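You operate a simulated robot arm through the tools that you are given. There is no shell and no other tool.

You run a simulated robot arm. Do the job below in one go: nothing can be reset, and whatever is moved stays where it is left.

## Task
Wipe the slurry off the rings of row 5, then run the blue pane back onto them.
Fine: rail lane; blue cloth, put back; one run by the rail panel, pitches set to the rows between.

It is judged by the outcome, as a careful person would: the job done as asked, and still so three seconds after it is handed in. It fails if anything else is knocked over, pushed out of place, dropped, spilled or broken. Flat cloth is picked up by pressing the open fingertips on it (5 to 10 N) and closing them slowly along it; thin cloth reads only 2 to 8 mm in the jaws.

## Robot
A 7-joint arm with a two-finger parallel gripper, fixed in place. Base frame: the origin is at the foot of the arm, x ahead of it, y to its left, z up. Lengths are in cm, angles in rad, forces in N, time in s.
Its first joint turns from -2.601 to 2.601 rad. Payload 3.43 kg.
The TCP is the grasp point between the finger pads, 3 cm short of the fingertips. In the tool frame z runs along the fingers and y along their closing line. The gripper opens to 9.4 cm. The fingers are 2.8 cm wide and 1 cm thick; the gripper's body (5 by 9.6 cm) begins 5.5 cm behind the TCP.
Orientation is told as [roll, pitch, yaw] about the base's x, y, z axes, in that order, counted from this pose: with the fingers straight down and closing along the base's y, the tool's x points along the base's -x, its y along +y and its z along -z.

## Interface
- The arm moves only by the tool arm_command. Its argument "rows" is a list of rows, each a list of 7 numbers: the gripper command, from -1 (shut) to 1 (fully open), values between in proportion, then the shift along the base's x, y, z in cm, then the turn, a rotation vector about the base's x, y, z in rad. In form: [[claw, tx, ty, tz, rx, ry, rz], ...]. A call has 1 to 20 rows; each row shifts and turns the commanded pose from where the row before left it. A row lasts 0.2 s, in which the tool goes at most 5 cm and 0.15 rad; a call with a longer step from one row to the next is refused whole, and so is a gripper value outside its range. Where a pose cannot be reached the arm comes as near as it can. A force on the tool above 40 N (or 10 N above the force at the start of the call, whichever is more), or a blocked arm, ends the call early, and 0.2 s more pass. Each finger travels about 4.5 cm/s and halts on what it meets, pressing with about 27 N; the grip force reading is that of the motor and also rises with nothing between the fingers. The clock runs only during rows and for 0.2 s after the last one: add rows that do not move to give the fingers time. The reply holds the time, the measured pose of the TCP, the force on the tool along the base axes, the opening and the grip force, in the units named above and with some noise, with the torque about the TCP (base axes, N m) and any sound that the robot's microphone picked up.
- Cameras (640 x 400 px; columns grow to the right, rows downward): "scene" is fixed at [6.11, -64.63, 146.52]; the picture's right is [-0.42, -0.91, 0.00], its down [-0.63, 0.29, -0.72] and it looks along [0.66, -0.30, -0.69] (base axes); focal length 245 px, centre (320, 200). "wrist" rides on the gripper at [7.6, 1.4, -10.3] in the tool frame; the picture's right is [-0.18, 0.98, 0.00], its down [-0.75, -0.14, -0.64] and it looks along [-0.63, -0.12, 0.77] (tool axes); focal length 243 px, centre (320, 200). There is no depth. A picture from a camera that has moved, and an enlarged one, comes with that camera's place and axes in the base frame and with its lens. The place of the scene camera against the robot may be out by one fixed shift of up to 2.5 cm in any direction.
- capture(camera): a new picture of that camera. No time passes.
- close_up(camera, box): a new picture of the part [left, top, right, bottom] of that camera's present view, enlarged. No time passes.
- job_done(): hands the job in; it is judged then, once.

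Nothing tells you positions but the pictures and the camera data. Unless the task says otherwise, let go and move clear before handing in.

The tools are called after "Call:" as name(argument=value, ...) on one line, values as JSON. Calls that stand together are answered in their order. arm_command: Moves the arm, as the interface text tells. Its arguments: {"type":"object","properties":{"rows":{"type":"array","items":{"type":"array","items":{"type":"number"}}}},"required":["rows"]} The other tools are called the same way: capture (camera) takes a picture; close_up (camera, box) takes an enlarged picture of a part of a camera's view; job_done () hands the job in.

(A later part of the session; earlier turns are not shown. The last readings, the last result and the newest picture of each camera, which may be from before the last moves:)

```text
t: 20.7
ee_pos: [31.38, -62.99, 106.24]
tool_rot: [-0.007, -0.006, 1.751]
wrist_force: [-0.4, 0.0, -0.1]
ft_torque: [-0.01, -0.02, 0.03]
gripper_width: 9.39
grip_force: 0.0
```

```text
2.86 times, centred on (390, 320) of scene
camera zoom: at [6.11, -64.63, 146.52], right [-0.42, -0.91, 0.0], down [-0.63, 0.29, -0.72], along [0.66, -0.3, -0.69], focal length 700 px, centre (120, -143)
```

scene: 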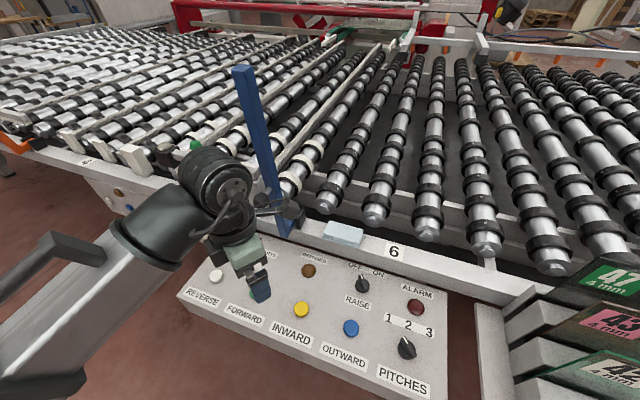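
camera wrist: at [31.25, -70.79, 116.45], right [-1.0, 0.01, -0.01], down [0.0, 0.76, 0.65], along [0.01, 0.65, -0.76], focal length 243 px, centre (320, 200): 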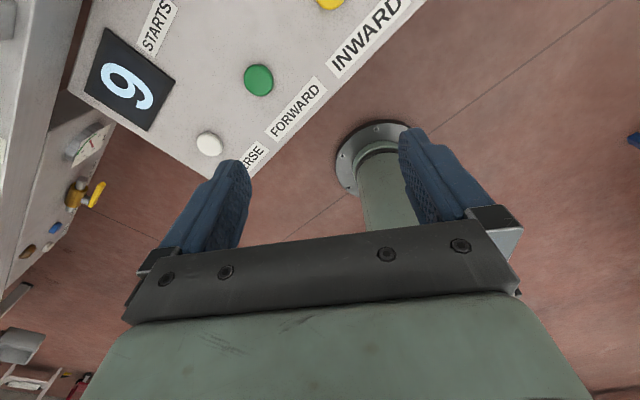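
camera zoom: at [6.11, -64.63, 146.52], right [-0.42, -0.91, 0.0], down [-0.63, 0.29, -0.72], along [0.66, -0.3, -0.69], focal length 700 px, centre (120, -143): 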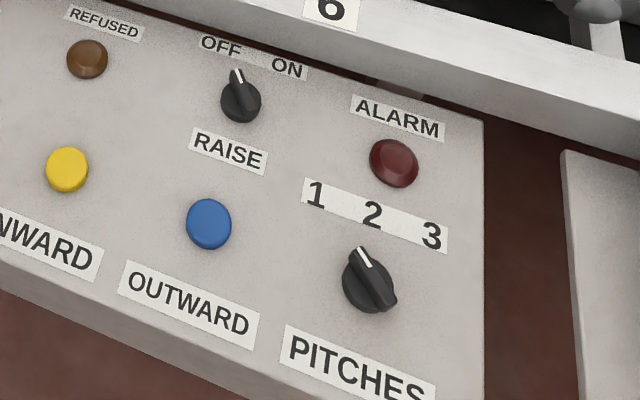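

Call:
close_up(camera="scene", box=[0, 100, 48, 140])

Call:
close_up(camera="scene", box=[0, 120, 60, 180])

Call:
close_up(camera="scene", box=[380, 310, 440, 370])

Call:
close_up(camera="scene", box=[330, 255, 400, 315])

```text
10.00 times, centred on (24, 120) of scene
camera zoom: at [6.11, -64.63, 146.52], right [-0.42, -0.91, 0.0], down [-0.63, 0.29, -0.72], along [0.66, -0.3, -0.69], focal length 2448 px, centre (3280, 1000)
```

zoom: 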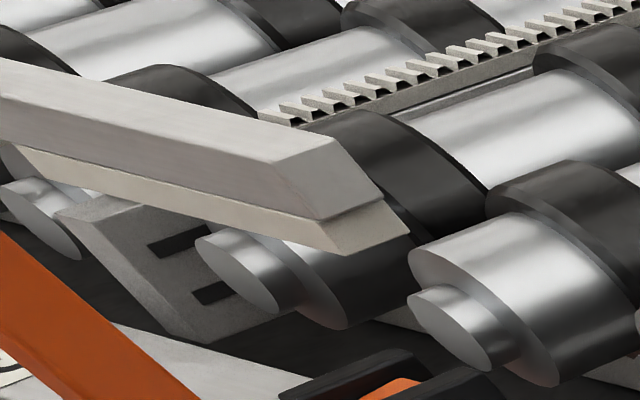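

```text
6.67 times, centred on (30, 150) of scene
camera zoom: at [6.11, -64.63, 146.52], right [-0.42, -0.91, 0.0], down [-0.63, 0.29, -0.72], along [0.66, -0.3, -0.69], focal length 1632 px, centre (2253, 533)
```

zoom: 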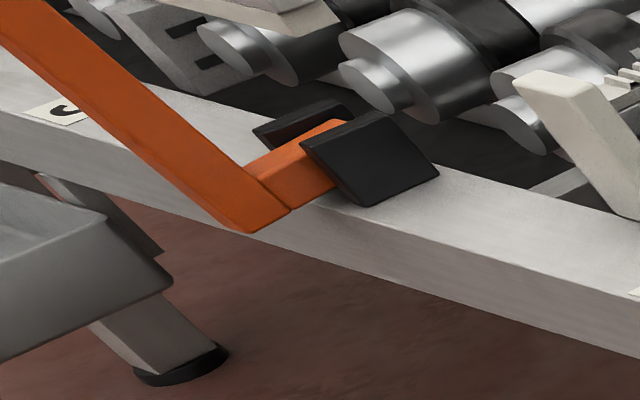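

```text
6.67 times, centred on (410, 340) of scene
camera zoom: at [6.11, -64.63, 146.52], right [-0.42, -0.91, 0.0], down [-0.63, 0.29, -0.72], along [0.66, -0.3, -0.69], focal length 1632 px, centre (-280, -733)
```

zoom: 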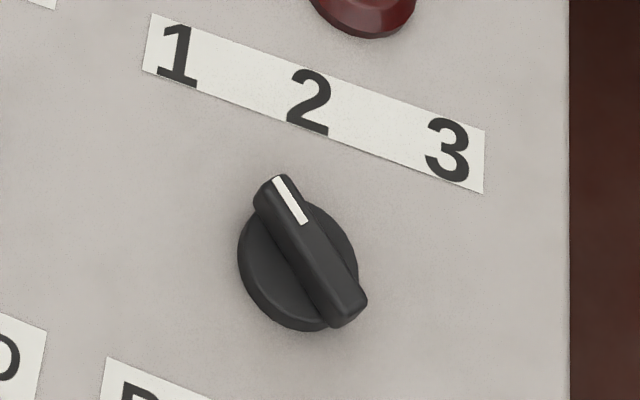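

```text
6.67 times, centred on (365, 285) of scene
camera zoom: at [6.11, -64.63, 146.52], right [-0.42, -0.91, 0.0], down [-0.63, 0.29, -0.72], along [0.66, -0.3, -0.69], focal length 1632 px, centre (20, -367)
```

zoom: 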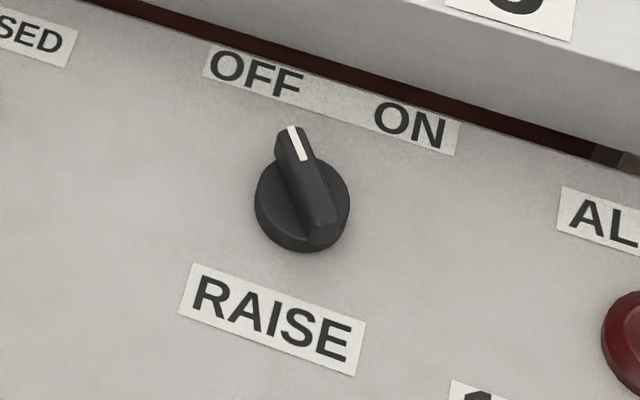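

The orange and blue uprights are levers with feet in brackets on the rail, and rows 3, 4 and 6 show no glass. The pane may be beyond the right edge of the scene view (row 7 or further), so I'll shift right and tilt the wrist outward to look there.

Call:
arm_command(rows=[[1, -1.5, -0.6, 1, 0, 0, -0.02], [1, -3, -1.3, 1, 0, 0, -0.05], [1, -3, -1.3, 1, 0, 0, -0.05], [1, -3, -1.3, 1, 0, 0, -0.05], [1, -3, -1.3, 0, 0, 0, -0.05], [1, -2.5, -1.2, 0, 0, 0, -0.03], [1, 0, -1.5, 0.1, -0.06, 0, 0], [1, 0, -2.95, 0.3, -0.12, 0, 0], [1, 0, -2.87, 0.7, -0.12, 0, 0], [1, 0, -2.74, 1.1, -0.12, 0, 0], [1, 0, -2.57, 1.4, -0.12, 0, 0], [1, 0, -2.37, 1.7, -0.12, 0, 0], [1, 0, -2.13, 2.0, -0.12, 0, 0], [1, 0, -1.87, 2.2, -0.12, 0, 0], [1, 0, -0.9, 1.2, -0.06, 0, 0], [1, 0, 0, 0, 0, 0, 0]])

Call:
capture(camera="wrist")

Call:
capture(camera="scene")

```text
t: 24.1
ee_pos: [15.42, -89.67, 120.68]
tool_rot: [-0.107, 0.955, 1.451]
wrist_force: [0.8, 0.0, 0.5]
ft_torque: [-0.01, 0.03, 0.02]
gripper_width: 9.42
grip_force: 0.0
```

```text
taken
camera wrist: at [13.36, -85.49, 132.75], right [-0.97, 0.14, -0.21], down [0.19, 0.95, -0.24], along [0.17, -0.27, -0.95], focal length 243 px, centre (320, 200)
```

wrist: 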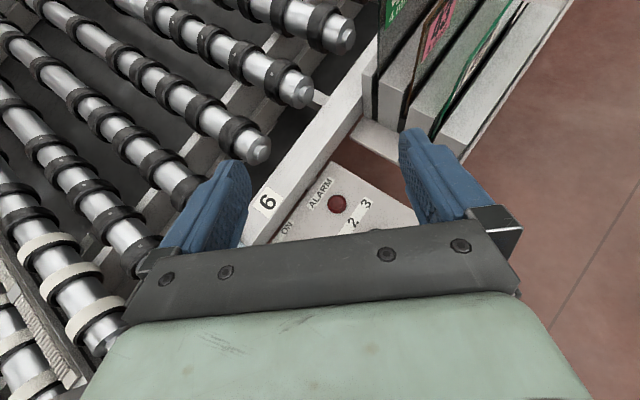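

```text
taken
```

scene: 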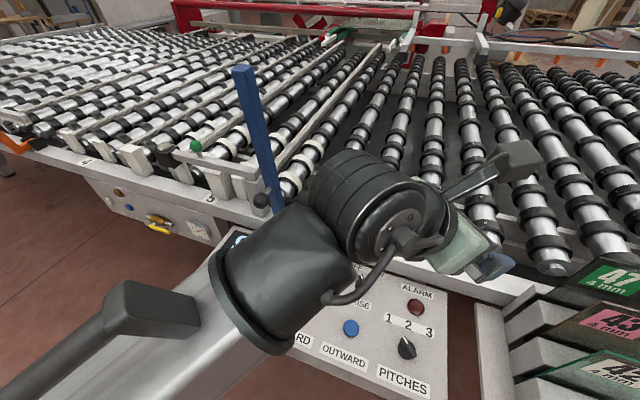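

Call:
arm_command(rows=[[1, 0, -1, 1.2, -0.06, 0, 0], [1, 0, -1, 2, -0.12, 0, 0], [1, 0, -0.8, 2, -0.12, 0, 0], [1, 0, -0.5, 2, -0.12, 0, 0], [1, 0, 0, 2, -0.12, 0, 0], [1, 0, 0, 1, -0.08, 0, 0], [1, 0, 0, 0, 0, 0, 0]])

Call:
capture(camera="wrist")

```text
t: 25.7
ee_pos: [15.55, -93.1, 131.11]
tool_rot: [-1.656, 1.501, -0.078]
wrist_force: [0.3, -0.1, -0.1]
ft_torque: [0.01, 0.03, -0.02]
gripper_width: 9.42
grip_force: 0.0
```

```text
taken
camera wrist: at [13.4, -82.69, 138.51], right [-0.97, -0.01, -0.25], down [0.19, 0.64, -0.75], along [0.17, -0.77, -0.62], focal length 243 px, centre (320, 200)
```

wrist: 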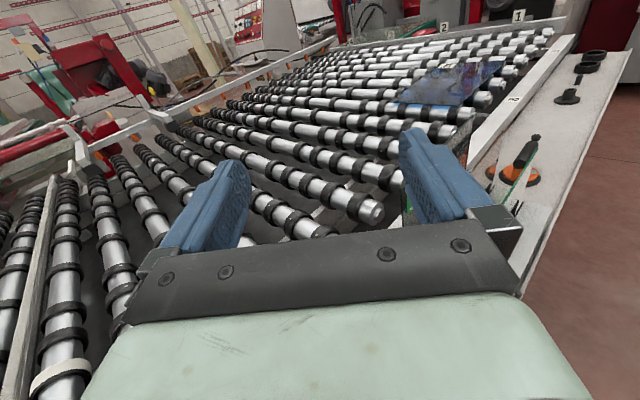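

There's a blue-tinted pane lying on the rollers further along to the right. I'll enlarge it to work out which row it's on and what's around it.

Call:
close_up(camera="wrist", box=[360, 30, 560, 155])

Call:
close_up(camera="wrist", box=[440, 40, 640, 260])

Call:
close_up(camera="wrist", box=[420, 0, 600, 60])

Call:
close_up(camera="wrist", box=[230, 100, 420, 250])

```text
3.20 times, centred on (460, 92) of wrist
camera zoom: at [13.4, -82.69, 138.51], right [-0.97, -0.01, -0.25], down [0.19, 0.64, -0.75], along [0.17, -0.77, -0.62], focal length 776 px, centre (-128, 544)
```

zoom: 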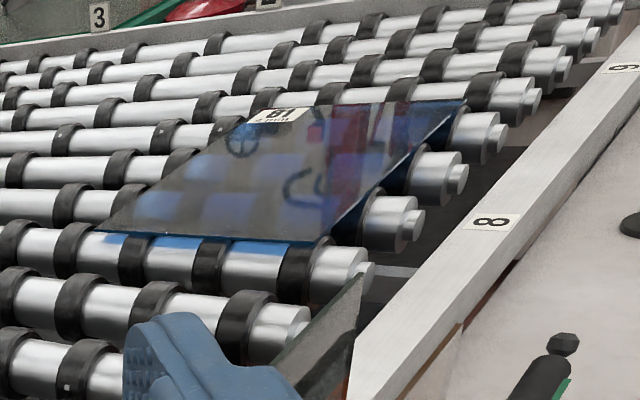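

```text
1.82 times, centred on (540, 150) of wrist
camera zoom: at [13.4, -82.69, 138.51], right [-0.97, -0.01, -0.25], down [0.19, 0.64, -0.75], along [0.17, -0.77, -0.62], focal length 441 px, centre (-80, 291)
```

zoom: 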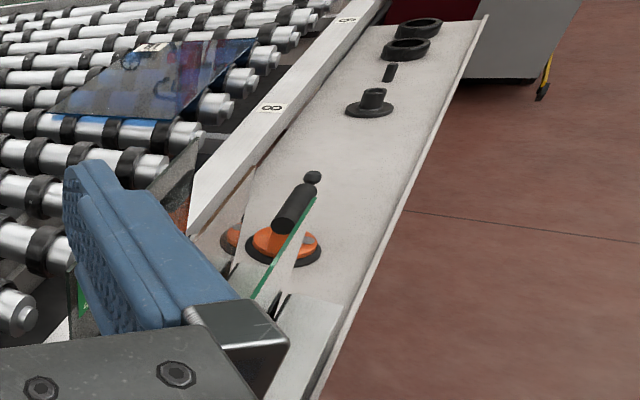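

```text
3.56 times, centred on (510, 30) of wrist
camera zoom: at [13.4, -82.69, 138.51], right [-0.97, -0.01, -0.25], down [0.19, 0.64, -0.75], along [0.17, -0.77, -0.62], focal length 863 px, centre (-356, 804)
```

zoom: 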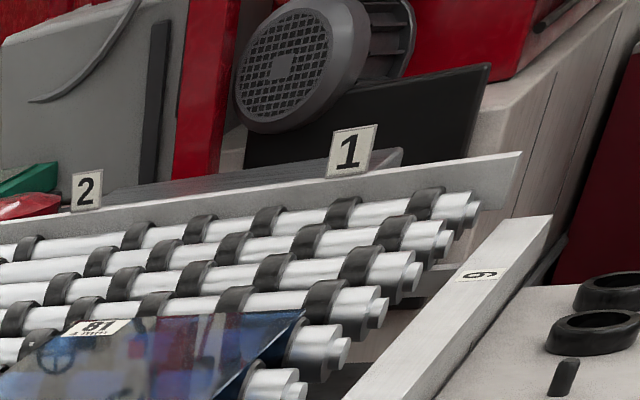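

```text
2.67 times, centred on (325, 175) of wrist
camera zoom: at [13.4, -82.69, 138.51], right [-0.97, -0.01, -0.25], down [0.19, 0.64, -0.75], along [0.17, -0.77, -0.62], focal length 647 px, centre (307, 267)
```

zoom: 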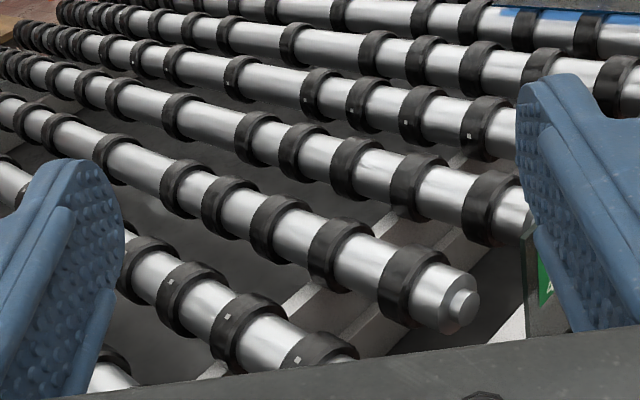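

The blue-tinted pane lies by label 8 in the lane next to the rail, with lane numbers on the end wall, so it is 3 rows from row 5. Before planning the wipe I'll test in free air how far the arm reaches with the tool tilted outward.

Call:
arm_command(rows=[[1, 0, -1, 0, 0, 0, 0], [1, 0, -2, 0, 0, 0, 0], [1, 0, -2, 0, 0, 0, 0], [1, 0, -2, 0, 0, 0, 0], [1, 0, -2, 0, 0, 0, 0], [1, 0, -2, 0, 0, 0, 0], [1, 0, -2, 0, 0, 0, 0], [1, 0, -2, 0, 0, 0, 0], [1, 0, -2, 0, 0, 0, 0], [1, 0, -2, 0, 0, 0, 0], [1, 0, -1, 0, 0, 0, 0], [1, 0, 0, 0, 0, 0, 0]])

Call:
capture(camera="wrist")

Call:
capture(camera="scene")

```text
t: 28.3
ee_pos: [15.42, -113.05, 130.9]
tool_rot: [-1.646, 1.501, -0.065]
wrist_force: [-0.8, 0.4, 0.5]
ft_torque: [0.01, -0.01, 0.0]
gripper_width: 9.4
grip_force: 0.0
```

```text
taken
camera wrist: at [13.24, -102.75, 138.27], right [-0.97, -0.01, -0.25], down [0.19, 0.64, -0.75], along [0.17, -0.77, -0.62], focal length 243 px, centre (320, 200)
```

wrist: 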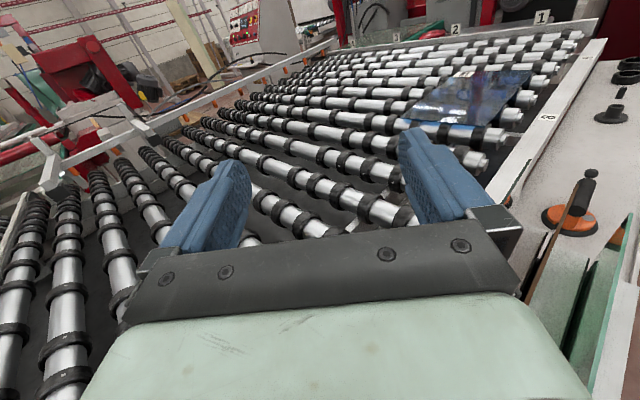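

```text
taken
```

scene: 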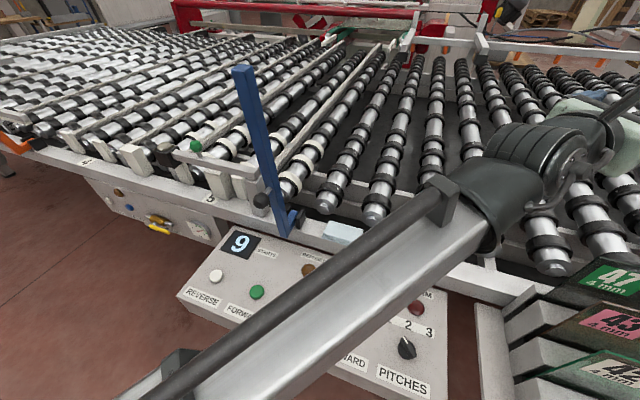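

Call:
arm_command(rows=[[1, 0, -1, 0, 0, 0, 0], [1, 0, -2, 0, 0, 0, 0], [1, 0, -2, 0, 0, 0, 0], [1, 0, -2, 0, 0, 0, 0], [1, 0, -2, 0, 0, 0, 0], [1, 0, -2, 0, 0, 0, 0], [1, 0, -2, 0, 0, 0, 0], [1, 0, -1, 0, 0, 0, 0], [1, 0, 0, 0, 0, 0, 0]])

Call:
capture(camera="wrist")

Call:
close_up(camera="scene", box=[100, 60, 640, 400])

```text
t: 30.3
ee_pos: [15.58, -127.0, 131.05]
tool_rot: [-1.645, 1.502, -0.066]
wrist_force: [-0.1, -0.5, 0.0]
ft_torque: [-0.01, -0.01, -0.02]
gripper_width: 9.4
grip_force: 0.0
```

```text
taken
camera wrist: at [13.47, -116.71, 138.53], right [-0.97, -0.01, -0.25], down [0.19, 0.64, -0.75], along [0.17, -0.77, -0.62], focal length 243 px, centre (320, 200)
```

wrist: 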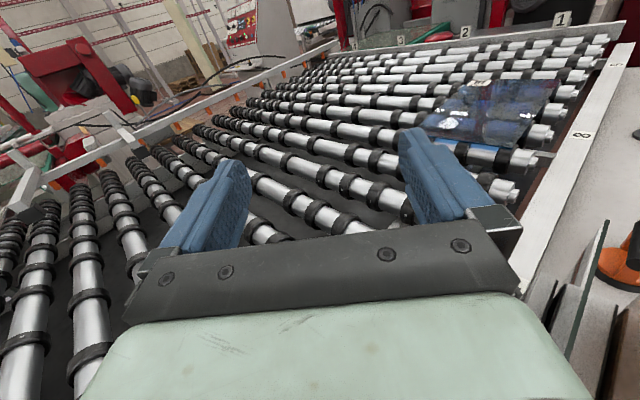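

```text
1.18 times, centred on (370, 230) of scene
camera zoom: at [6.11, -64.63, 146.52], right [-0.42, -0.91, 0.0], down [-0.63, 0.29, -0.72], along [0.66, -0.3, -0.69], focal length 288 px, centre (261, 165)
```

zoom: 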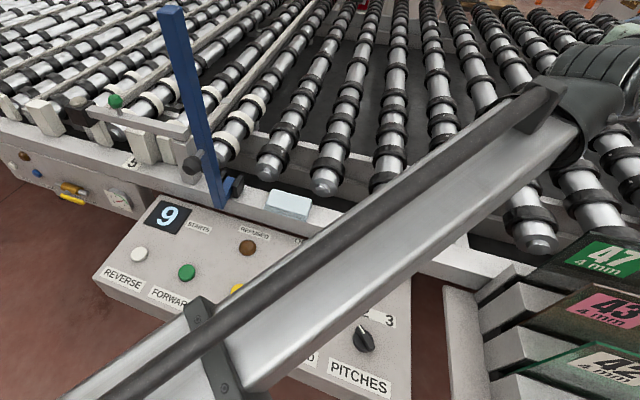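

The tilted tool reaches well past r = 128. Now I'll test, over the empty row 6 area, how far out a nearly vertical tool can get.

Call:
arm_command(rows=[[1, 1, 1.2, -0.5, 0.06, 0, 0], [1, 2, 2.3, -1, 0.12, 0, 0], [1, 2, 2.3, -1, 0.12, 0, 0], [1, 2, 2.3, -1, 0.12, 0, 0], [1, 2, 2.3, -1, 0.12, 0, 0], [1, 2, 2.3, -1, 0.12, 0, 0], [1, 2, 2.3, -1, 0.12, 0, 0], [1, 2, 2.3, -1, 0.12, 0, 0], [1, 2, 2.3, -1, 0.12, 0, 0], [1, 2, 2.3, -1, 0.12, 0, 0], [1, 2, 2.3, -1, 0.06, 0, 0], [1, 2, 2.3, -1, 0, 0, 0], [1, 1, 1.5, -0.5, 0, 0, 0], [1, 0, 0, 0, 0, 0, 0]])

Call:
capture(camera="wrist")

Call:
capture(camera="scene")

```text
t: 33.3
ee_pos: [39.55, -99.04, 119.05]
tool_rot: [-0.035, 0.374, 1.496]
wrist_force: [0.2, 0.8, 0.1]
ft_torque: [0.02, -0.04, -0.03]
gripper_width: 9.4
grip_force: 0.0
```

```text
taken
camera wrist: at [37.49, -102.11, 131.34], right [-0.97, 0.23, -0.1], down [0.19, 0.93, 0.33], along [0.17, 0.3, -0.94], focal length 243 px, centre (320, 200)
```

wrist: 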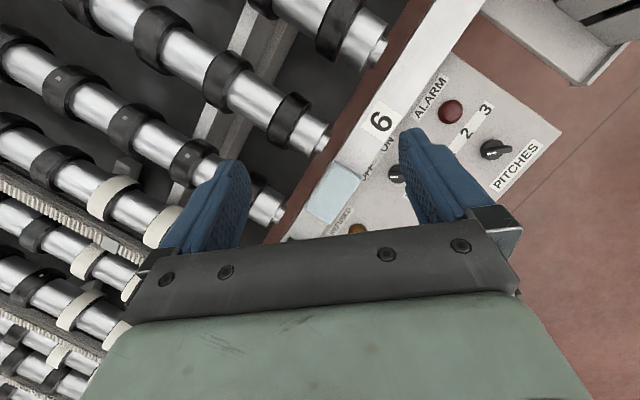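

```text
taken
```

scene: 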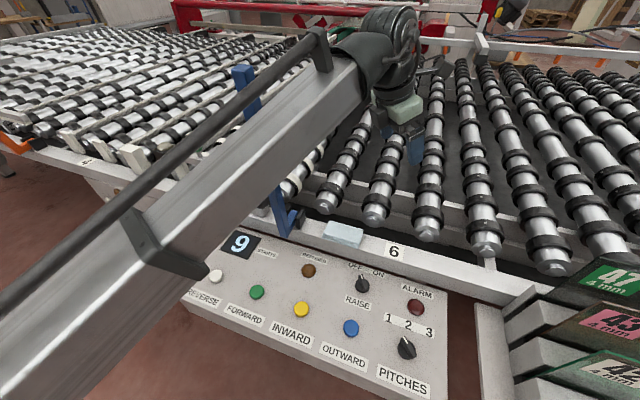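

Call:
arm_command(rows=[[1, 0.3, -0.8, -1, 0.05, 0, 0], [1, 0.6, -1.6, -2, 0.06, 0, 0], [1, 0.7, -1.8, -2, 0.06, 0, 0], [1, 0.7, -1.8, -2, 0, 0, 0], [1, 0.7, -1.8, 0, 0, 0, 0], [1, 0.7, -1.8, 0, 0, 0, 0], [1, 0.7, -1.8, 0, 0, 0, 0], [1, 0.7, -1.8, 0, 0, 0, 0], [1, 0.7, -1.8, 0, 0, 0, 0], [1, 0.7, -1.8, 0, 0, 0, 0], [1, 0.7, -1.8, 0, 0, 0, 0], [1, 0.4, -1, 0, 0, 0, 0], [1, 0, 0, 0, 0, 0, 0]])

Call:
capture(camera="scene")

Call:
capture(camera="wrist")

```text
t: 36.1
ee_pos: [43.92, -110.49, 110.83]
tool_rot: [-0.024, 0.205, 1.498]
wrist_force: [0.4, 0.0, 0.9]
ft_torque: [0.02, 0.0, 0.02]
gripper_width: 9.4
grip_force: 0.1
out of reach, approached as far as the arm can: row 8, 9, 10, 11, 12
```

```text
taken
```

scene: 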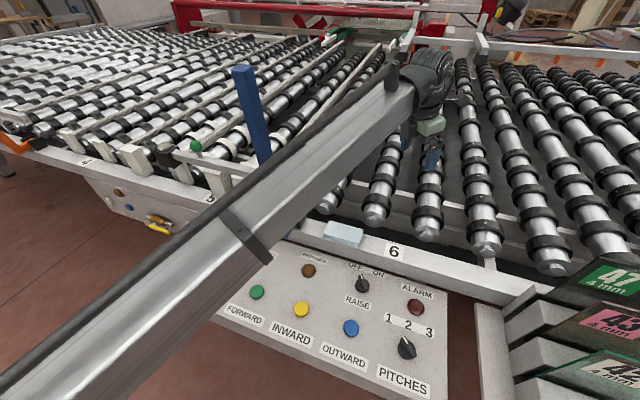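

```text
taken
camera wrist: at [41.83, -115.61, 122.42], right [-0.97, 0.24, -0.06], down [0.19, 0.86, 0.48], along [0.17, 0.45, -0.88], focal length 243 px, centre (320, 200)
```

wrist: 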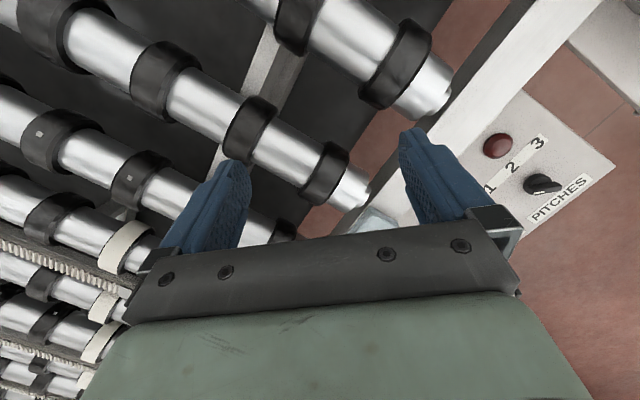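

A steep tool gets to about r = 119 at most, which limits the farthest rings, and a bar with a green knob stands in front of row 5. I'll go look at that bar and the blue lever from the side before deciding how to reach.

Call:
arm_command(rows=[[1, -0.5, 1.5, 0.3, 0, 0, 0], [1, -1, 3, 0.3, 0.02, 0, -0.04], [1, -1, 3, 0.3, 0.03, 0, -0.06], [1, -1, 3, 0.3, 0.03, 0, -0.06], [1, -1, 3, 0.3, 0.03, 0, -0.06], [1, -1, 3, 0.3, 0.03, 0, -0.06], [1, -1, 3, 0.3, 0.03, 0, -0.06], [1, -1, 3, 0.3, 0.03, 0, -0.06], [1, -1, 3, 0.3, 0, 0, -0.06], [1, -1, 3, 0, 0, 0, -0.06], [1, -1, 3, 0, 0, 0, -0.06], [1, -1, 3, 0, 0, 0, -0.06], [1, -1, 3, 0, 0, 0, -0.06], [1, -0.5, 1.5, 0, 0, 0, -0.02], [1, 0, 0, 0, 0, 0, 0]])

Call:
capture(camera="wrist")

```text
t: 39.3
ee_pos: [30.83, -71.28, 113.68]
tool_rot: [0.032, 0.012, 0.784]
wrist_force: [1.2, 0.0, 0.2]
ft_torque: [-0.03, -0.01, -0.01]
gripper_width: 9.41
grip_force: 0.0
```

```text
taken
camera wrist: at [24.75, -75.7, 124.1], right [-0.56, 0.83, 0.03], down [0.65, 0.42, 0.63], along [0.51, 0.37, -0.78], focal length 243 px, centre (320, 200)
```

wrist: 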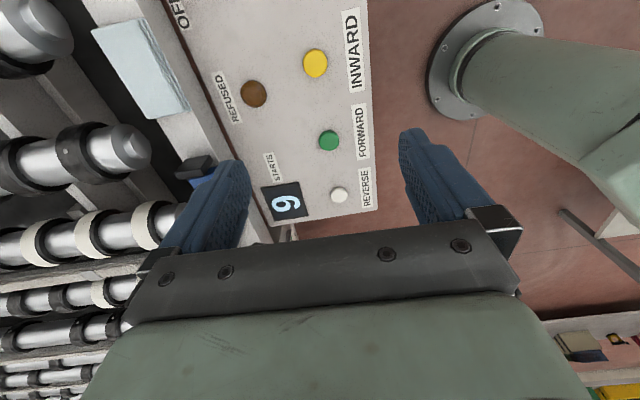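

Call:
arm_command(rows=[[1, 0, 0, 0, 0, 0, -0.06], [1, 0, 0, 0, 0, 0, -0.1], [1, 0, 0, 0, 0, 0, -0.1], [1, 0, 0, 0, 0, 0, -0.1], [1, 0, 0, 0, 0, 0, -0.1], [1, 0, 0, 0.3, 0.02, -0.05, 0], [1, 0, 0, 0.3, 0.04, -0.09, 0], [1, 0, 0, 0.3, 0.04, -0.09, 0], [1, 0, 0, 0.3, 0.04, -0.09, 0], [1, 0, 0, 0.3, 0.04, -0.09, 0], [1, 0, 0, 0, 0.02, -0.05, 0], [1, 0, 0, 0, 0, 0, 0]])

Call:
capture(camera="wrist")

```text
t: 41.9
ee_pos: [31.44, -71.94, 113.46]
tool_rot: [0.072, -0.489, 0.313]
wrist_force: [0.7, -0.2, 0.5]
ft_torque: [-0.01, -0.01, -0.02]
gripper_width: 9.39
grip_force: 0.1
out of reach, approached as far as the arm can: row 7, 8, 10
```

```text
taken
camera wrist: at [20.2, -74.75, 119.05], right [-0.18, 0.97, 0.15], down [0.41, -0.06, 0.91], along [0.9, 0.22, -0.39], focal length 243 px, centre (320, 200)
```

wrist: 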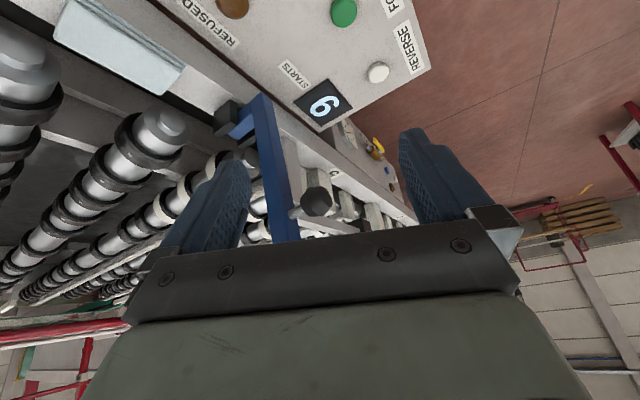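

Call:
close_up(camera="wrist", box=[200, 80, 440, 240])

Call:
close_up(camera="wrist", box=[0, 80, 220, 300])

```text
2.50 times, centred on (320, 160) of wrist
camera zoom: at [20.2, -74.75, 119.05], right [-0.18, 0.97, 0.15], down [0.41, -0.06, 0.91], along [0.9, 0.22, -0.39], focal length 606 px, centre (320, 300)
```

zoom: 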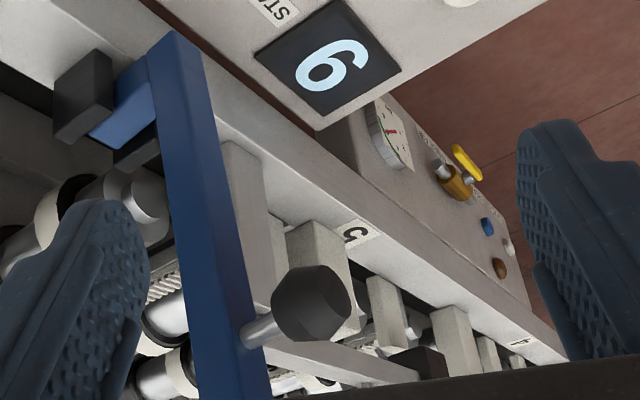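

```text
1.82 times, centred on (110, 190) of wrist
camera zoom: at [20.2, -74.75, 119.05], right [-0.18, 0.97, 0.15], down [0.41, -0.06, 0.91], along [0.9, 0.22, -0.39], focal length 441 px, centre (702, 218)
```

zoom: 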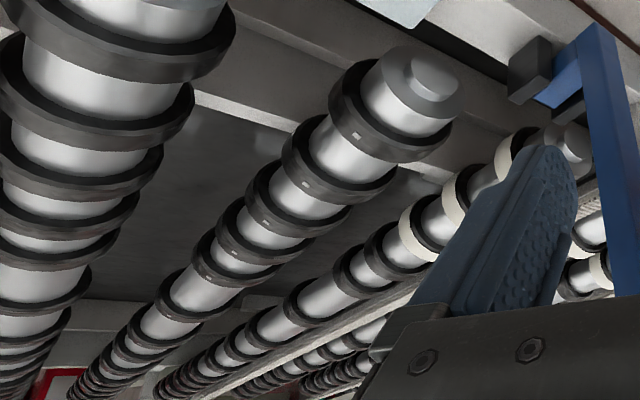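

I now have the bar mapped: its top is about 14 cm above the ring tops, from u≈-6 to 25 along the rail. I'll re-level the wrist, then test over empty row 6 how far a low, strongly tilted tool can reach.

Call:
arm_command(rows=[[1, 0, 0, 0, -0.04, 0.09, 0], [1, 0, 0, 0, -0.04, 0.09, 0], [1, 0, 0, 0, -0.04, 0.09, 0], [1, 0, 0, 0, -0.04, 0.09, 0], [1, 0, 0, 0, -0.03, 0.09, 0.03], [1, 0, 0, 0, 0, 0, 0.08], [1, 0, 0, 0, 0, 0, 0.12], [1, 0, 0, 0, 0, 0, 0.12], [1, 0, 0, 0, 0, 0, 0.12], [1, 0, 0, 0, 0, 0, 0.12], [1, 0, 0, 0, 0, 0, 0.12], [1, 0, 0, 0, 0, 0, 0.12], [1, 0, 0, 0, 0, 0, 0.12], [1, 0, 0, 0, 0, 0, 0.12], [1, 0, 0, 0, 0, 0, 0.12], [1, 0, 0, 0, 0, 0, 0.1], [1, 0, 0, 0, 0, 0, 0]])

```text
t: 45.5
ee_pos: [31.31, -72.0, 113.56]
tool_rot: [0.039, 0.001, 1.615]
wrist_force: [-0.5, -1.0, 0.1]
ft_torque: [-0.02, -0.01, 0.0]
gripper_width: 9.38
grip_force: 0.0
```

Call:
arm_command(rows=[[1, 0.5, -2, 0, -0.055, -0.025, 0], [1, 1, -3.6, 0, -0.11, -0.048, 0], [1, 1, -3.6, 0, -0.11, -0.048, 0], [1, 1, -3.6, 0, -0.11, -0.048, 0], [1, 1, -3.6, 0, -0.11, -0.048, 0], [1, 1, -3.6, 0, -0.11, -0.048, 0], [1, 1, -3.6, 0, -0.11, -0.048, 0], [1, 1, -3.6, 0, -0.11, -0.048, 0], [1, 1, -3.6, 0, -0.055, -0.025, 0], [1, 1, -3.6, 0, 0, 0, 0], [1, 1, -3.6, 0, 0, 0, 0], [1, 1, -3.6, -1, 0, 0, 0], [1, 1, -3.6, -1, 0, 0, 0], [1, 1, -3.6, -1, 0, 0, 0], [1, 0.5, -2, -1, 0, 0, 0], [1, 0, 0, 0, 0, 0, 0]])

Call:
capture(camera="wrist")

Call:
capture(camera="scene")

```text
t: 48.9
ee_pos: [45.34, -122.61, 109.61]
tool_rot: [-0.439, 0.871, 1.388]
wrist_force: [-0.3, 0.1, -1.1]
ft_torque: [0.0, 0.0, -0.01]
gripper_width: 9.39
grip_force: 0.0
```

```text
taken
camera wrist: at [40.06, -119.73, 121.07], right [-0.91, -0.04, -0.41], down [0.03, 0.99, -0.16], along [0.41, -0.16, -0.9], focal length 243 px, centre (320, 200)
```

wrist: 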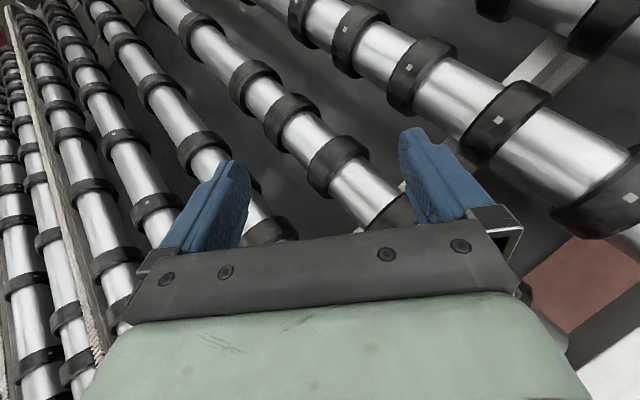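

```text
taken
```

scene: 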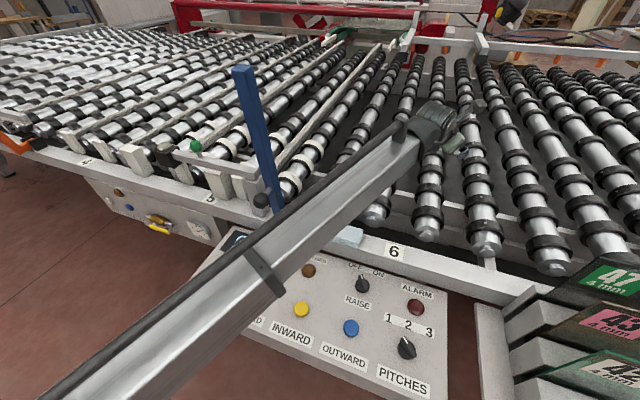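

Call:
arm_command(rows=[[1, 0.3, -1, 0, 0, 0, 0], [1, 0.6, -2, 0, 0, 0, 0], [1, 0.6, -2, 0, 0, 0, 0], [1, 0.6, -2, 0, 0, 0, 0], [1, 0.6, -2, 0, 0, 0, 0], [1, 0.3, -1, 0, 0, 0, 0], [1, 0, 0, 0, 0, 0, 0]])

```text
t: 50.5
ee_pos: [45.97, -125.06, 108.73]
tool_rot: [-0.438, 0.872, 1.391]
wrist_force: [0.4, -0.7, 0.1]
ft_torque: [-0.01, -0.03, 0.01]
gripper_width: 9.37
grip_force: 0.2
out of reach, approached as far as the arm can: row 2, 3, 4, 5, 6
```

The tilted tool reaches r≈133, so even the far rings are attainable by passing over the bar. Now I'll return above the blue cloth with the tool level and look at it closely.

Call:
arm_command(rows=[[1, -0.3, 1.5, 0.5, 0.05, 0.02, 0], [1, -0.4, 3, 0.7, 0.11, 0.048, 0], [1, -0.4, 3, 0.7, 0.11, 0.048, 0], [1, -0.4, 3, 0.7, 0.11, 0.048, 0], [1, -0.4, 3, 0.7, 0.11, 0.048, 0], [1, -0.4, 3, 0.7, 0.11, 0.048, 0], [1, -0.4, 3, 0.7, 0.11, 0.048, 0], [1, -0.4, 3, 0, 0.11, 0.048, 0], [1, -0.4, 3, 0, 0.06, 0.024, 0], [1, -0.4, 3, 0, 0, 0, 0], [1, -0.4, 3, 0, 0, 0, 0], [1, -0.4, 3, 0, 0, 0, 0], [1, -0.2, 1.5, 0, 0, 0, 0], [1, 0, 0, 0, 0, 0, 0]])

Call:
capture(camera="wrist")

```text
t: 53.5
ee_pos: [41.1, -89.17, 113.28]
tool_rot: [0.036, -0.001, 1.613]
wrist_force: [-0.1, -0.4, -0.3]
ft_torque: [0.0, 0.01, 0.0]
gripper_width: 9.41
grip_force: 0.1
```

```text
taken
camera wrist: at [40.28, -96.71, 123.62], right [-0.99, 0.14, 0.03], down [0.13, 0.76, 0.64], along [0.07, 0.63, -0.77], focal length 243 px, centre (320, 200)
```

wrist: 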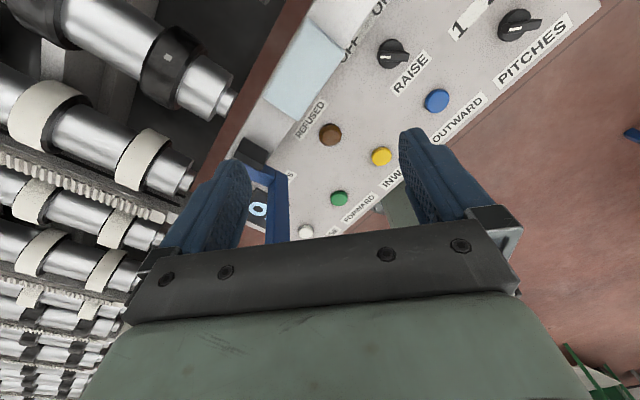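

The cloth is centred near (42.2, -90.2), about 6 cm clear of the lever's bracket. I'll turn the fingers to close across its short side, narrow them, and come down over it.

Call:
arm_command(rows=[[0.6, 0.2, -0.2, 0, -0.018, 0, -0.06], [0.3, 0.3, -0.3, 0, -0.018, 0, -0.1], [0, 0.3, -0.3, 0, 0, 0, -0.1], [-0.36, 0.3, -0.3, 0, 0, 0, -0.1], [-0.36, 0, 0, 0, 0, 0, -0.1], [-0.36, 0, 0, -0.5, 0, 0, -0.1], [-0.36, 0, 0, -1, 0, 0, -0.1], [-0.36, 0, 0, -1.5, 0, 0, -0.1], [-0.36, 0, 0, -1.5, 0, 0, -0.07], [-0.36, 0, 0, -1.5, 0, 0, 0], [-0.36, 0, 0, -1.5, 0, 0, 0], [-0.36, 0, 0, -1, 0, 0, 0], [-0.36, 0, 0, 0, 0, 0, 0]])

Call:
capture(camera="wrist")

Call:
close_up(camera="scene", box=[250, 140, 450, 280])

```text
t: 56.3
ee_pos: [42.14, -90.44, 105.05]
tool_rot: [0.032, 0.036, 0.783]
wrist_force: [-0.5, -0.8, -1.0]
ft_torque: [0.0, 0.01, -0.02]
gripper_width: 2.99
grip_force: 0.1
```

```text
taken
camera wrist: at [36.19, -94.67, 115.73], right [-0.56, 0.83, 0.03], down [0.66, 0.43, 0.61], along [0.49, 0.36, -0.79], focal length 243 px, centre (320, 200)
```

wrist: 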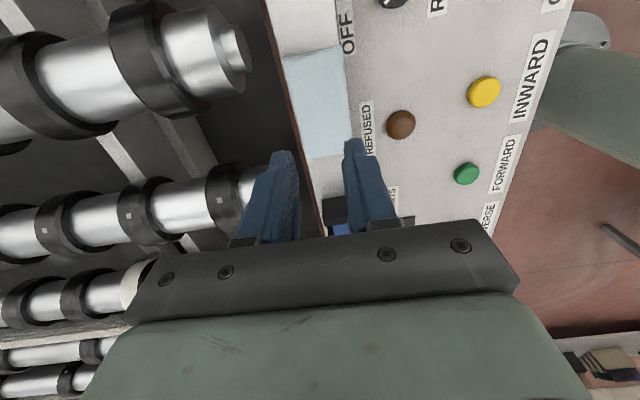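

```text
2.86 times, centred on (350, 210) of scene
camera zoom: at [6.11, -64.63, 146.52], right [-0.42, -0.91, 0.0], down [-0.63, 0.29, -0.72], along [0.66, -0.3, -0.69], focal length 700 px, centre (234, 171)
```

zoom: 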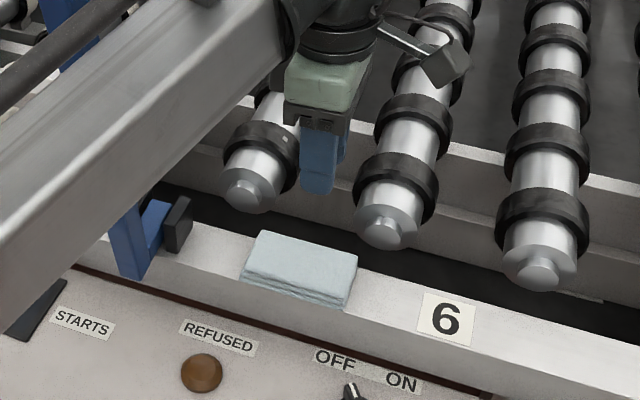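

The fingers line up with the cloth's centre. I'll level the last bit of tilt and descend slowly until light contact.

Call:
arm_command(rows=[[-0.36, 0, 0, -1, 0.003, -0.024, 0], [-0.36, 0, 0, -1.5, 0, -0.024, 0], [-0.36, 0, 0, -1.5, 0, 0, 0], [-0.36, 0, 0, -1.5, 0, 0, 0], [-0.36, 0, 0, -1, 0, 0, 0], [-0.36, 0, 0, -0.5, 0, 0, 0], [-0.36, 0, 0, 0, 0, 0, 0]])

Call:
capture(camera="wrist")

Call:
close_up(camera="scene", box=[270, 160, 410, 260])

```text
t: 57.9
ee_pos: [42.14, -90.31, 98.11]
tool_rot: [0.001, 0.002, 0.781]
wrist_force: [-0.1, -0.4, -0.6]
ft_torque: [0.03, 0.05, 0.02]
gripper_width: 2.99
grip_force: 0.1
```

```text
taken
camera wrist: at [35.66, -94.58, 108.34], right [-0.56, 0.83, 0.0], down [0.63, 0.43, 0.64], along [0.53, 0.36, -0.77], focal length 243 px, centre (320, 200)
```

wrist: 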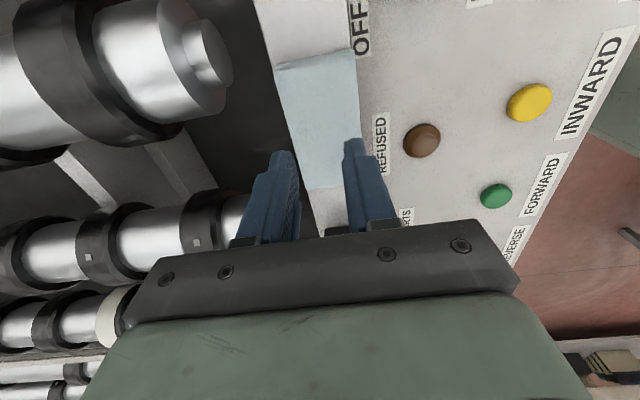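

```text
4.00 times, centred on (340, 210) of scene
camera zoom: at [6.11, -64.63, 146.52], right [-0.42, -0.91, 0.0], down [-0.63, 0.29, -0.72], along [0.66, -0.3, -0.69], focal length 979 px, centre (240, 160)
```

zoom: 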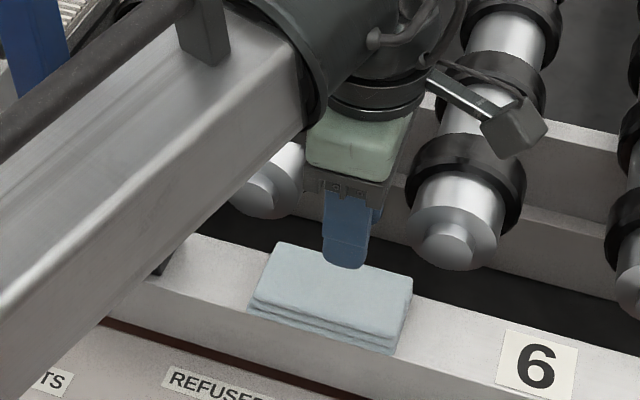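

Call:
arm_command(rows=[[-0.36, -0.35, 0.35, -1, 0, 0, 0], [-0.36, 0, 0, -1, 0, 0, 0], [-0.36, 0, 0, -1, 0, 0, 0], [-0.36, 0, 0, -0.5, 0, 0, 0], [-0.36, 0, 0, -0.3, 0, 0, 0], [-0.36, 0, 0, 0, 0, 0, 0]])

Call:
capture(camera="wrist")

Call:
close_up(camera="scene", box=[270, 160, 410, 260])

```text
t: 59.3
ee_pos: [41.68, -89.86, 94.22]
tool_rot: [0.002, 0.001, 0.783]
wrist_force: [0.9, -0.6, -0.6]
ft_torque: [-0.01, 0.01, -0.01]
gripper_width: 3.0
grip_force: 0.1
```

```text
taken
camera wrist: at [35.27, -94.1, 104.45], right [-0.56, 0.83, 0.0], down [0.63, 0.43, 0.64], along [0.53, 0.36, -0.77], focal length 243 px, centre (320, 200)
```

wrist: 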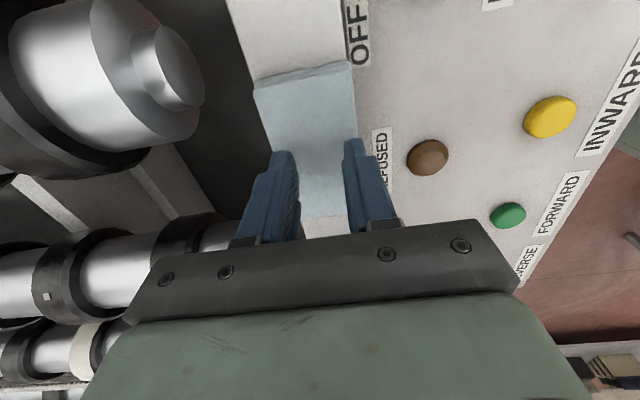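

```text
4.00 times, centred on (340, 210) of scene
camera zoom: at [6.11, -64.63, 146.52], right [-0.42, -0.91, 0.0], down [-0.63, 0.29, -0.72], along [0.66, -0.3, -0.69], focal length 979 px, centre (240, 160)
```

zoom: 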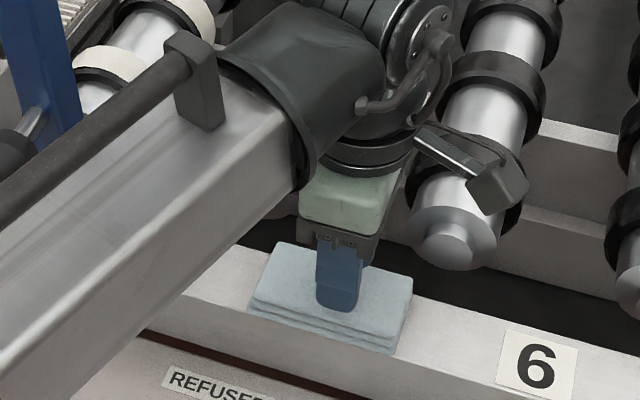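

Nearly touching and well centred. I'll press down in small steps.

Call:
arm_command(rows=[[-0.36, 0, 0, -0.3, 0, 0, 0], [-0.36, 0, 0, -0.3, 0, 0, 0], [-0.36, 0, 0, -0.2, 0, 0, 0]])

```text
t: 60.1
ee_pos: [41.86, -89.86, 93.4]
tool_rot: [0.0, 0.001, 0.783]
wrist_force: [-0.3, 1.1, 7.0]
ft_torque: [-0.03, -0.02, 0.0]
gripper_width: 3.0
grip_force: 0.0
```

Contact at 7 N. Now I'll close the fingers slowly along the cloth.

Call:
arm_command(rows=[[-0.4, 0, 0, 0, 0, 0, 0], [-0.45, 0, 0, 0, 0, 0, 0], [-0.5, 0, 0, 0, 0, 0, 0], [-0.55, 0, 0, 0, 0, 0, 0], [-0.6, 0, 0, 0, 0, 0, 0], [-0.65, 0, 0, 0, 0, 0, 0], [-0.7, 0, 0, 0, 0, 0, 0], [-0.75, 0, 0, 0, 0, 0, 0], [-0.8, 0, 0, 0, 0, 0, 0], [-0.85, 0, 0, 0, 0, 0, 0], [-0.9, 0, 0, 0, 0, 0, 0], [-0.95, 0, 0, 0, 0, 0, 0], [-1, 0, 0, 0, 0, 0, 0], [-1, 0, 0, 0, 0, 0, 0], [-1, 0, 0, 0, 0, 0, 0]])

Call:
capture(camera="wrist")

Call:
close_up(camera="scene", box=[270, 160, 410, 260])

```text
t: 63.3
ee_pos: [41.69, -89.8, 93.43]
tool_rot: [0.002, 0.001, 0.78]
wrist_force: [0.0, -0.8, 18.3]
ft_torque: [0.03, -0.03, 0.01]
gripper_width: 0.01
grip_force: 27.4
```

```text
taken
camera wrist: at [35.33, -94.07, 103.65], right [-0.56, 0.83, 0.0], down [0.63, 0.43, 0.64], along [0.53, 0.36, -0.77], focal length 243 px, centre (320, 200)
```

wrist: 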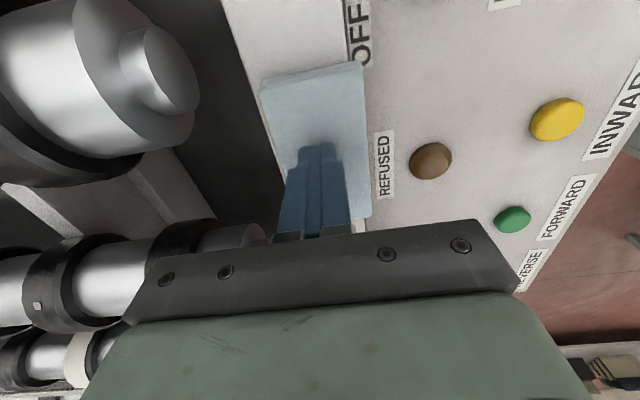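

```text
4.00 times, centred on (340, 210) of scene
camera zoom: at [6.11, -64.63, 146.52], right [-0.42, -0.91, 0.0], down [-0.63, 0.29, -0.72], along [0.66, -0.3, -0.69], focal length 979 px, centre (240, 160)
```

zoom: 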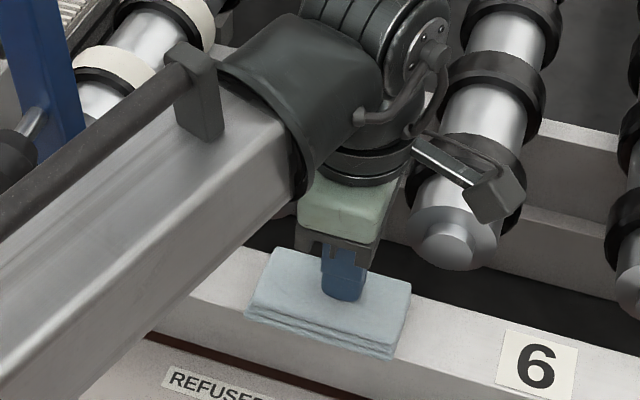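

The fingers slid over the cloth and closed empty. I'll lift a little, open wider, turn so they close more along the cloth's length, and try again with steadier pressure.

Call:
arm_command(rows=[[-1, 0, 0, 0.5, 0, 0, 0], [-1, 0, 0, 1, 0, 0, 0], [-0.6, 0, 0, 1, 0, 0, 0.06], [-0.2, 0, 0, 1, 0, 0, 0.1], [0.2, 0, 0, 0, 0, 0, 0.1], [0.36, 0, 0, 0, 0, 0, 0.1], [0.36, 0, 0, 0, 0, 0, 0.1], [0.36, 0, 0, 0, 0, 0, 0.1], [0.36, 0, 0, 0, 0, 0, 0.1], [0.36, 0, 0, 0, 0, 0, 0.1], [0.36, 0, 0, 0, 0, 0, 0.1], [0.36, 0, 0, 0, 0, 0, 0.06], [0.36, 0, 0, 0, 0, 0, 0]])

Call:
capture(camera="wrist")

Call:
close_up(camera="scene", box=[270, 160, 410, 260])

```text
t: 66.1
ee_pos: [41.7, -89.81, 97.01]
tool_rot: [0.001, -0.001, 1.702]
wrist_force: [0.3, -0.4, -0.1]
ft_torque: [0.0, -0.01, 0.03]
gripper_width: 6.41
grip_force: 0.1
```

```text
taken
camera wrist: at [41.25, -97.56, 107.21], right [-1.0, 0.05, 0.0], down [0.04, 0.77, 0.64], along [0.03, 0.64, -0.77], focal length 243 px, centre (320, 200)
```

wrist: 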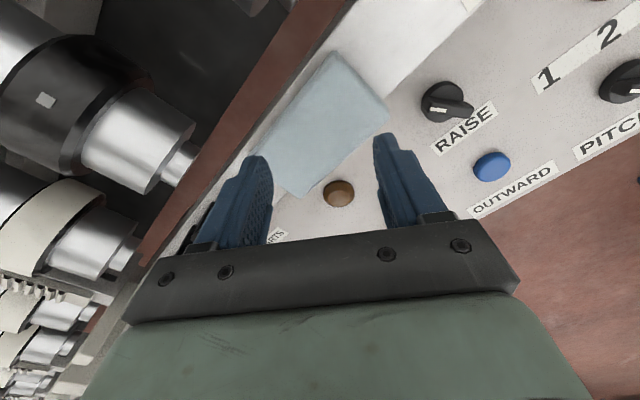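

```text
4.00 times, centred on (340, 210) of scene
camera zoom: at [6.11, -64.63, 146.52], right [-0.42, -0.91, 0.0], down [-0.63, 0.29, -0.72], along [0.66, -0.3, -0.69], focal length 979 px, centre (240, 160)
```

zoom: 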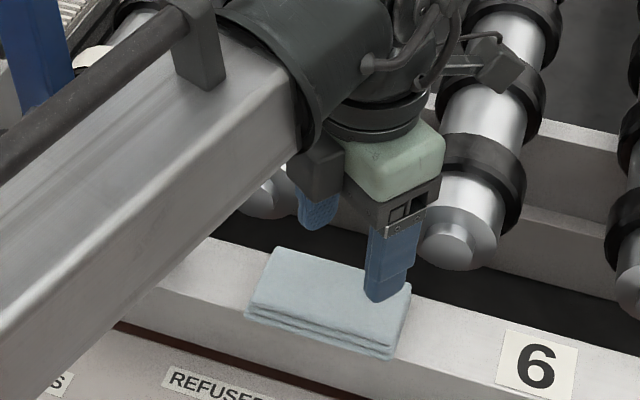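

Call:
arm_command(rows=[[0.1, -0.2, -0.4, 0, 0, 0, 0], [-0.04, 0, 0, -1, 0, 0, 0], [-0.04, 0, 0, -1, 0, 0, 0], [-0.04, 0, 0, -0.8, 0, 0, 0], [-0.04, 0, 0, -0.4, 0, 0, 0], [-0.04, 0, 0, -0.3, 0, 0, 0], [-0.04, 0, 0, 0, 0, 0, 0]])

Call:
capture(camera="wrist")

```text
t: 67.7
ee_pos: [41.5, -90.23, 93.37]
tool_rot: [0.002, -0.001, 1.7]
wrist_force: [-0.5, 0.4, 1.6]
ft_torque: [-0.02, -0.02, 0.01]
gripper_width: 4.51
grip_force: 0.0
```

```text
taken
camera wrist: at [41.07, -97.89, 103.69], right [-1.0, 0.05, 0.0], down [0.04, 0.77, 0.64], along [0.03, 0.64, -0.77], focal length 243 px, centre (320, 200)
```

wrist: 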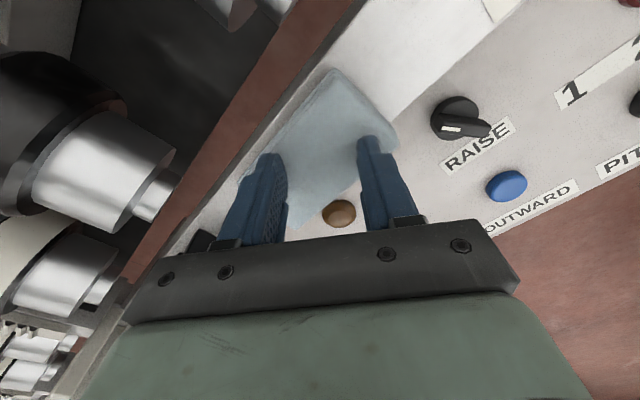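

Call:
arm_command(rows=[[-0.04, 0, 0, -0.15, 0, 0, 0], [-0.04, 0, 0, -0.1, 0, 0, 0], [-0.04, 0, 0, 0, 0, 0, 0]])

```text
t: 68.5
ee_pos: [41.55, -90.17, 93.3]
tool_rot: [0.001, 0.003, 1.701]
wrist_force: [2.0, -1.9, 34.6]
ft_torque: [0.08, -0.16, -0.03]
gripper_width: 4.5
grip_force: 0.0
```

Call:
arm_command(rows=[[-0.04, 0, 0, 0.15, 0, 0, 0], [-0.04, 0, 0, 0, 0, 0, 0]])

```text
t: 69.1
ee_pos: [41.43, -90.22, 93.41]
tool_rot: [0.0, 0.001, 1.704]
wrist_force: [3.2, -1.8, 26.5]
ft_torque: [0.04, -0.23, -0.04]
gripper_width: 4.51
grip_force: 0.2
```

Call:
arm_command(rows=[[-0.04, 0, 0, 0.1, 0, 0, 0], [-0.04, 0, 0, 0, 0, 0, 0]])

```text
t: 69.7
ee_pos: [41.53, -90.16, 93.26]
tool_rot: [0.002, 0.001, 1.702]
wrist_force: [1.8, -1.3, 18.8]
ft_torque: [-0.03, -0.15, 0.0]
gripper_width: 4.5
grip_force: 0.0
```

Call:
arm_command(rows=[[-0.04, 0, 0, 0.12, 0, 0, 0], [-0.04, 0, 0, 0, 0, 0, 0]])

```text
t: 70.3
ee_pos: [41.44, -90.23, 93.26]
tool_rot: [0.002, -0.002, 1.701]
wrist_force: [-1.4, 0.4, 4.2]
ft_torque: [0.02, -0.07, 0.01]
gripper_width: 4.52
grip_force: 0.1
```

Call:
arm_command(rows=[[-0.04, 0, 0, -0.03, 0, 0, 0], [-0.08, 0, 0, 0, 0, 0, 0], [-0.12, 0, 0, 0, 0, 0, 0], [-0.16, 0, 0, 0, 0, 0, 0], [-0.2, 0, 0, 0, 0, 0, 0]])

Call:
capture(camera="wrist")

```text
t: 71.5
ee_pos: [41.55, -90.26, 93.4]
tool_rot: [0.001, 0.0, 1.7]
wrist_force: [0.1, 0.0, -0.2]
ft_torque: [0.03, 0.0, 0.01]
gripper_width: 3.78
grip_force: 0.0
```

```text
taken
camera wrist: at [41.09, -97.93, 103.76], right [-1.0, 0.05, 0.0], down [0.04, 0.77, 0.64], along [0.03, 0.64, -0.77], focal length 243 px, centre (320, 200)
```

wrist: 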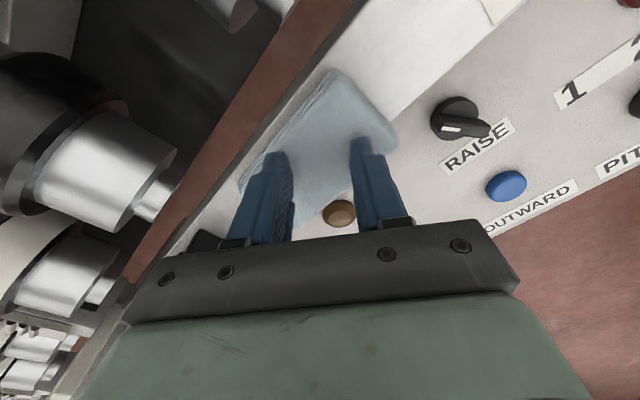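

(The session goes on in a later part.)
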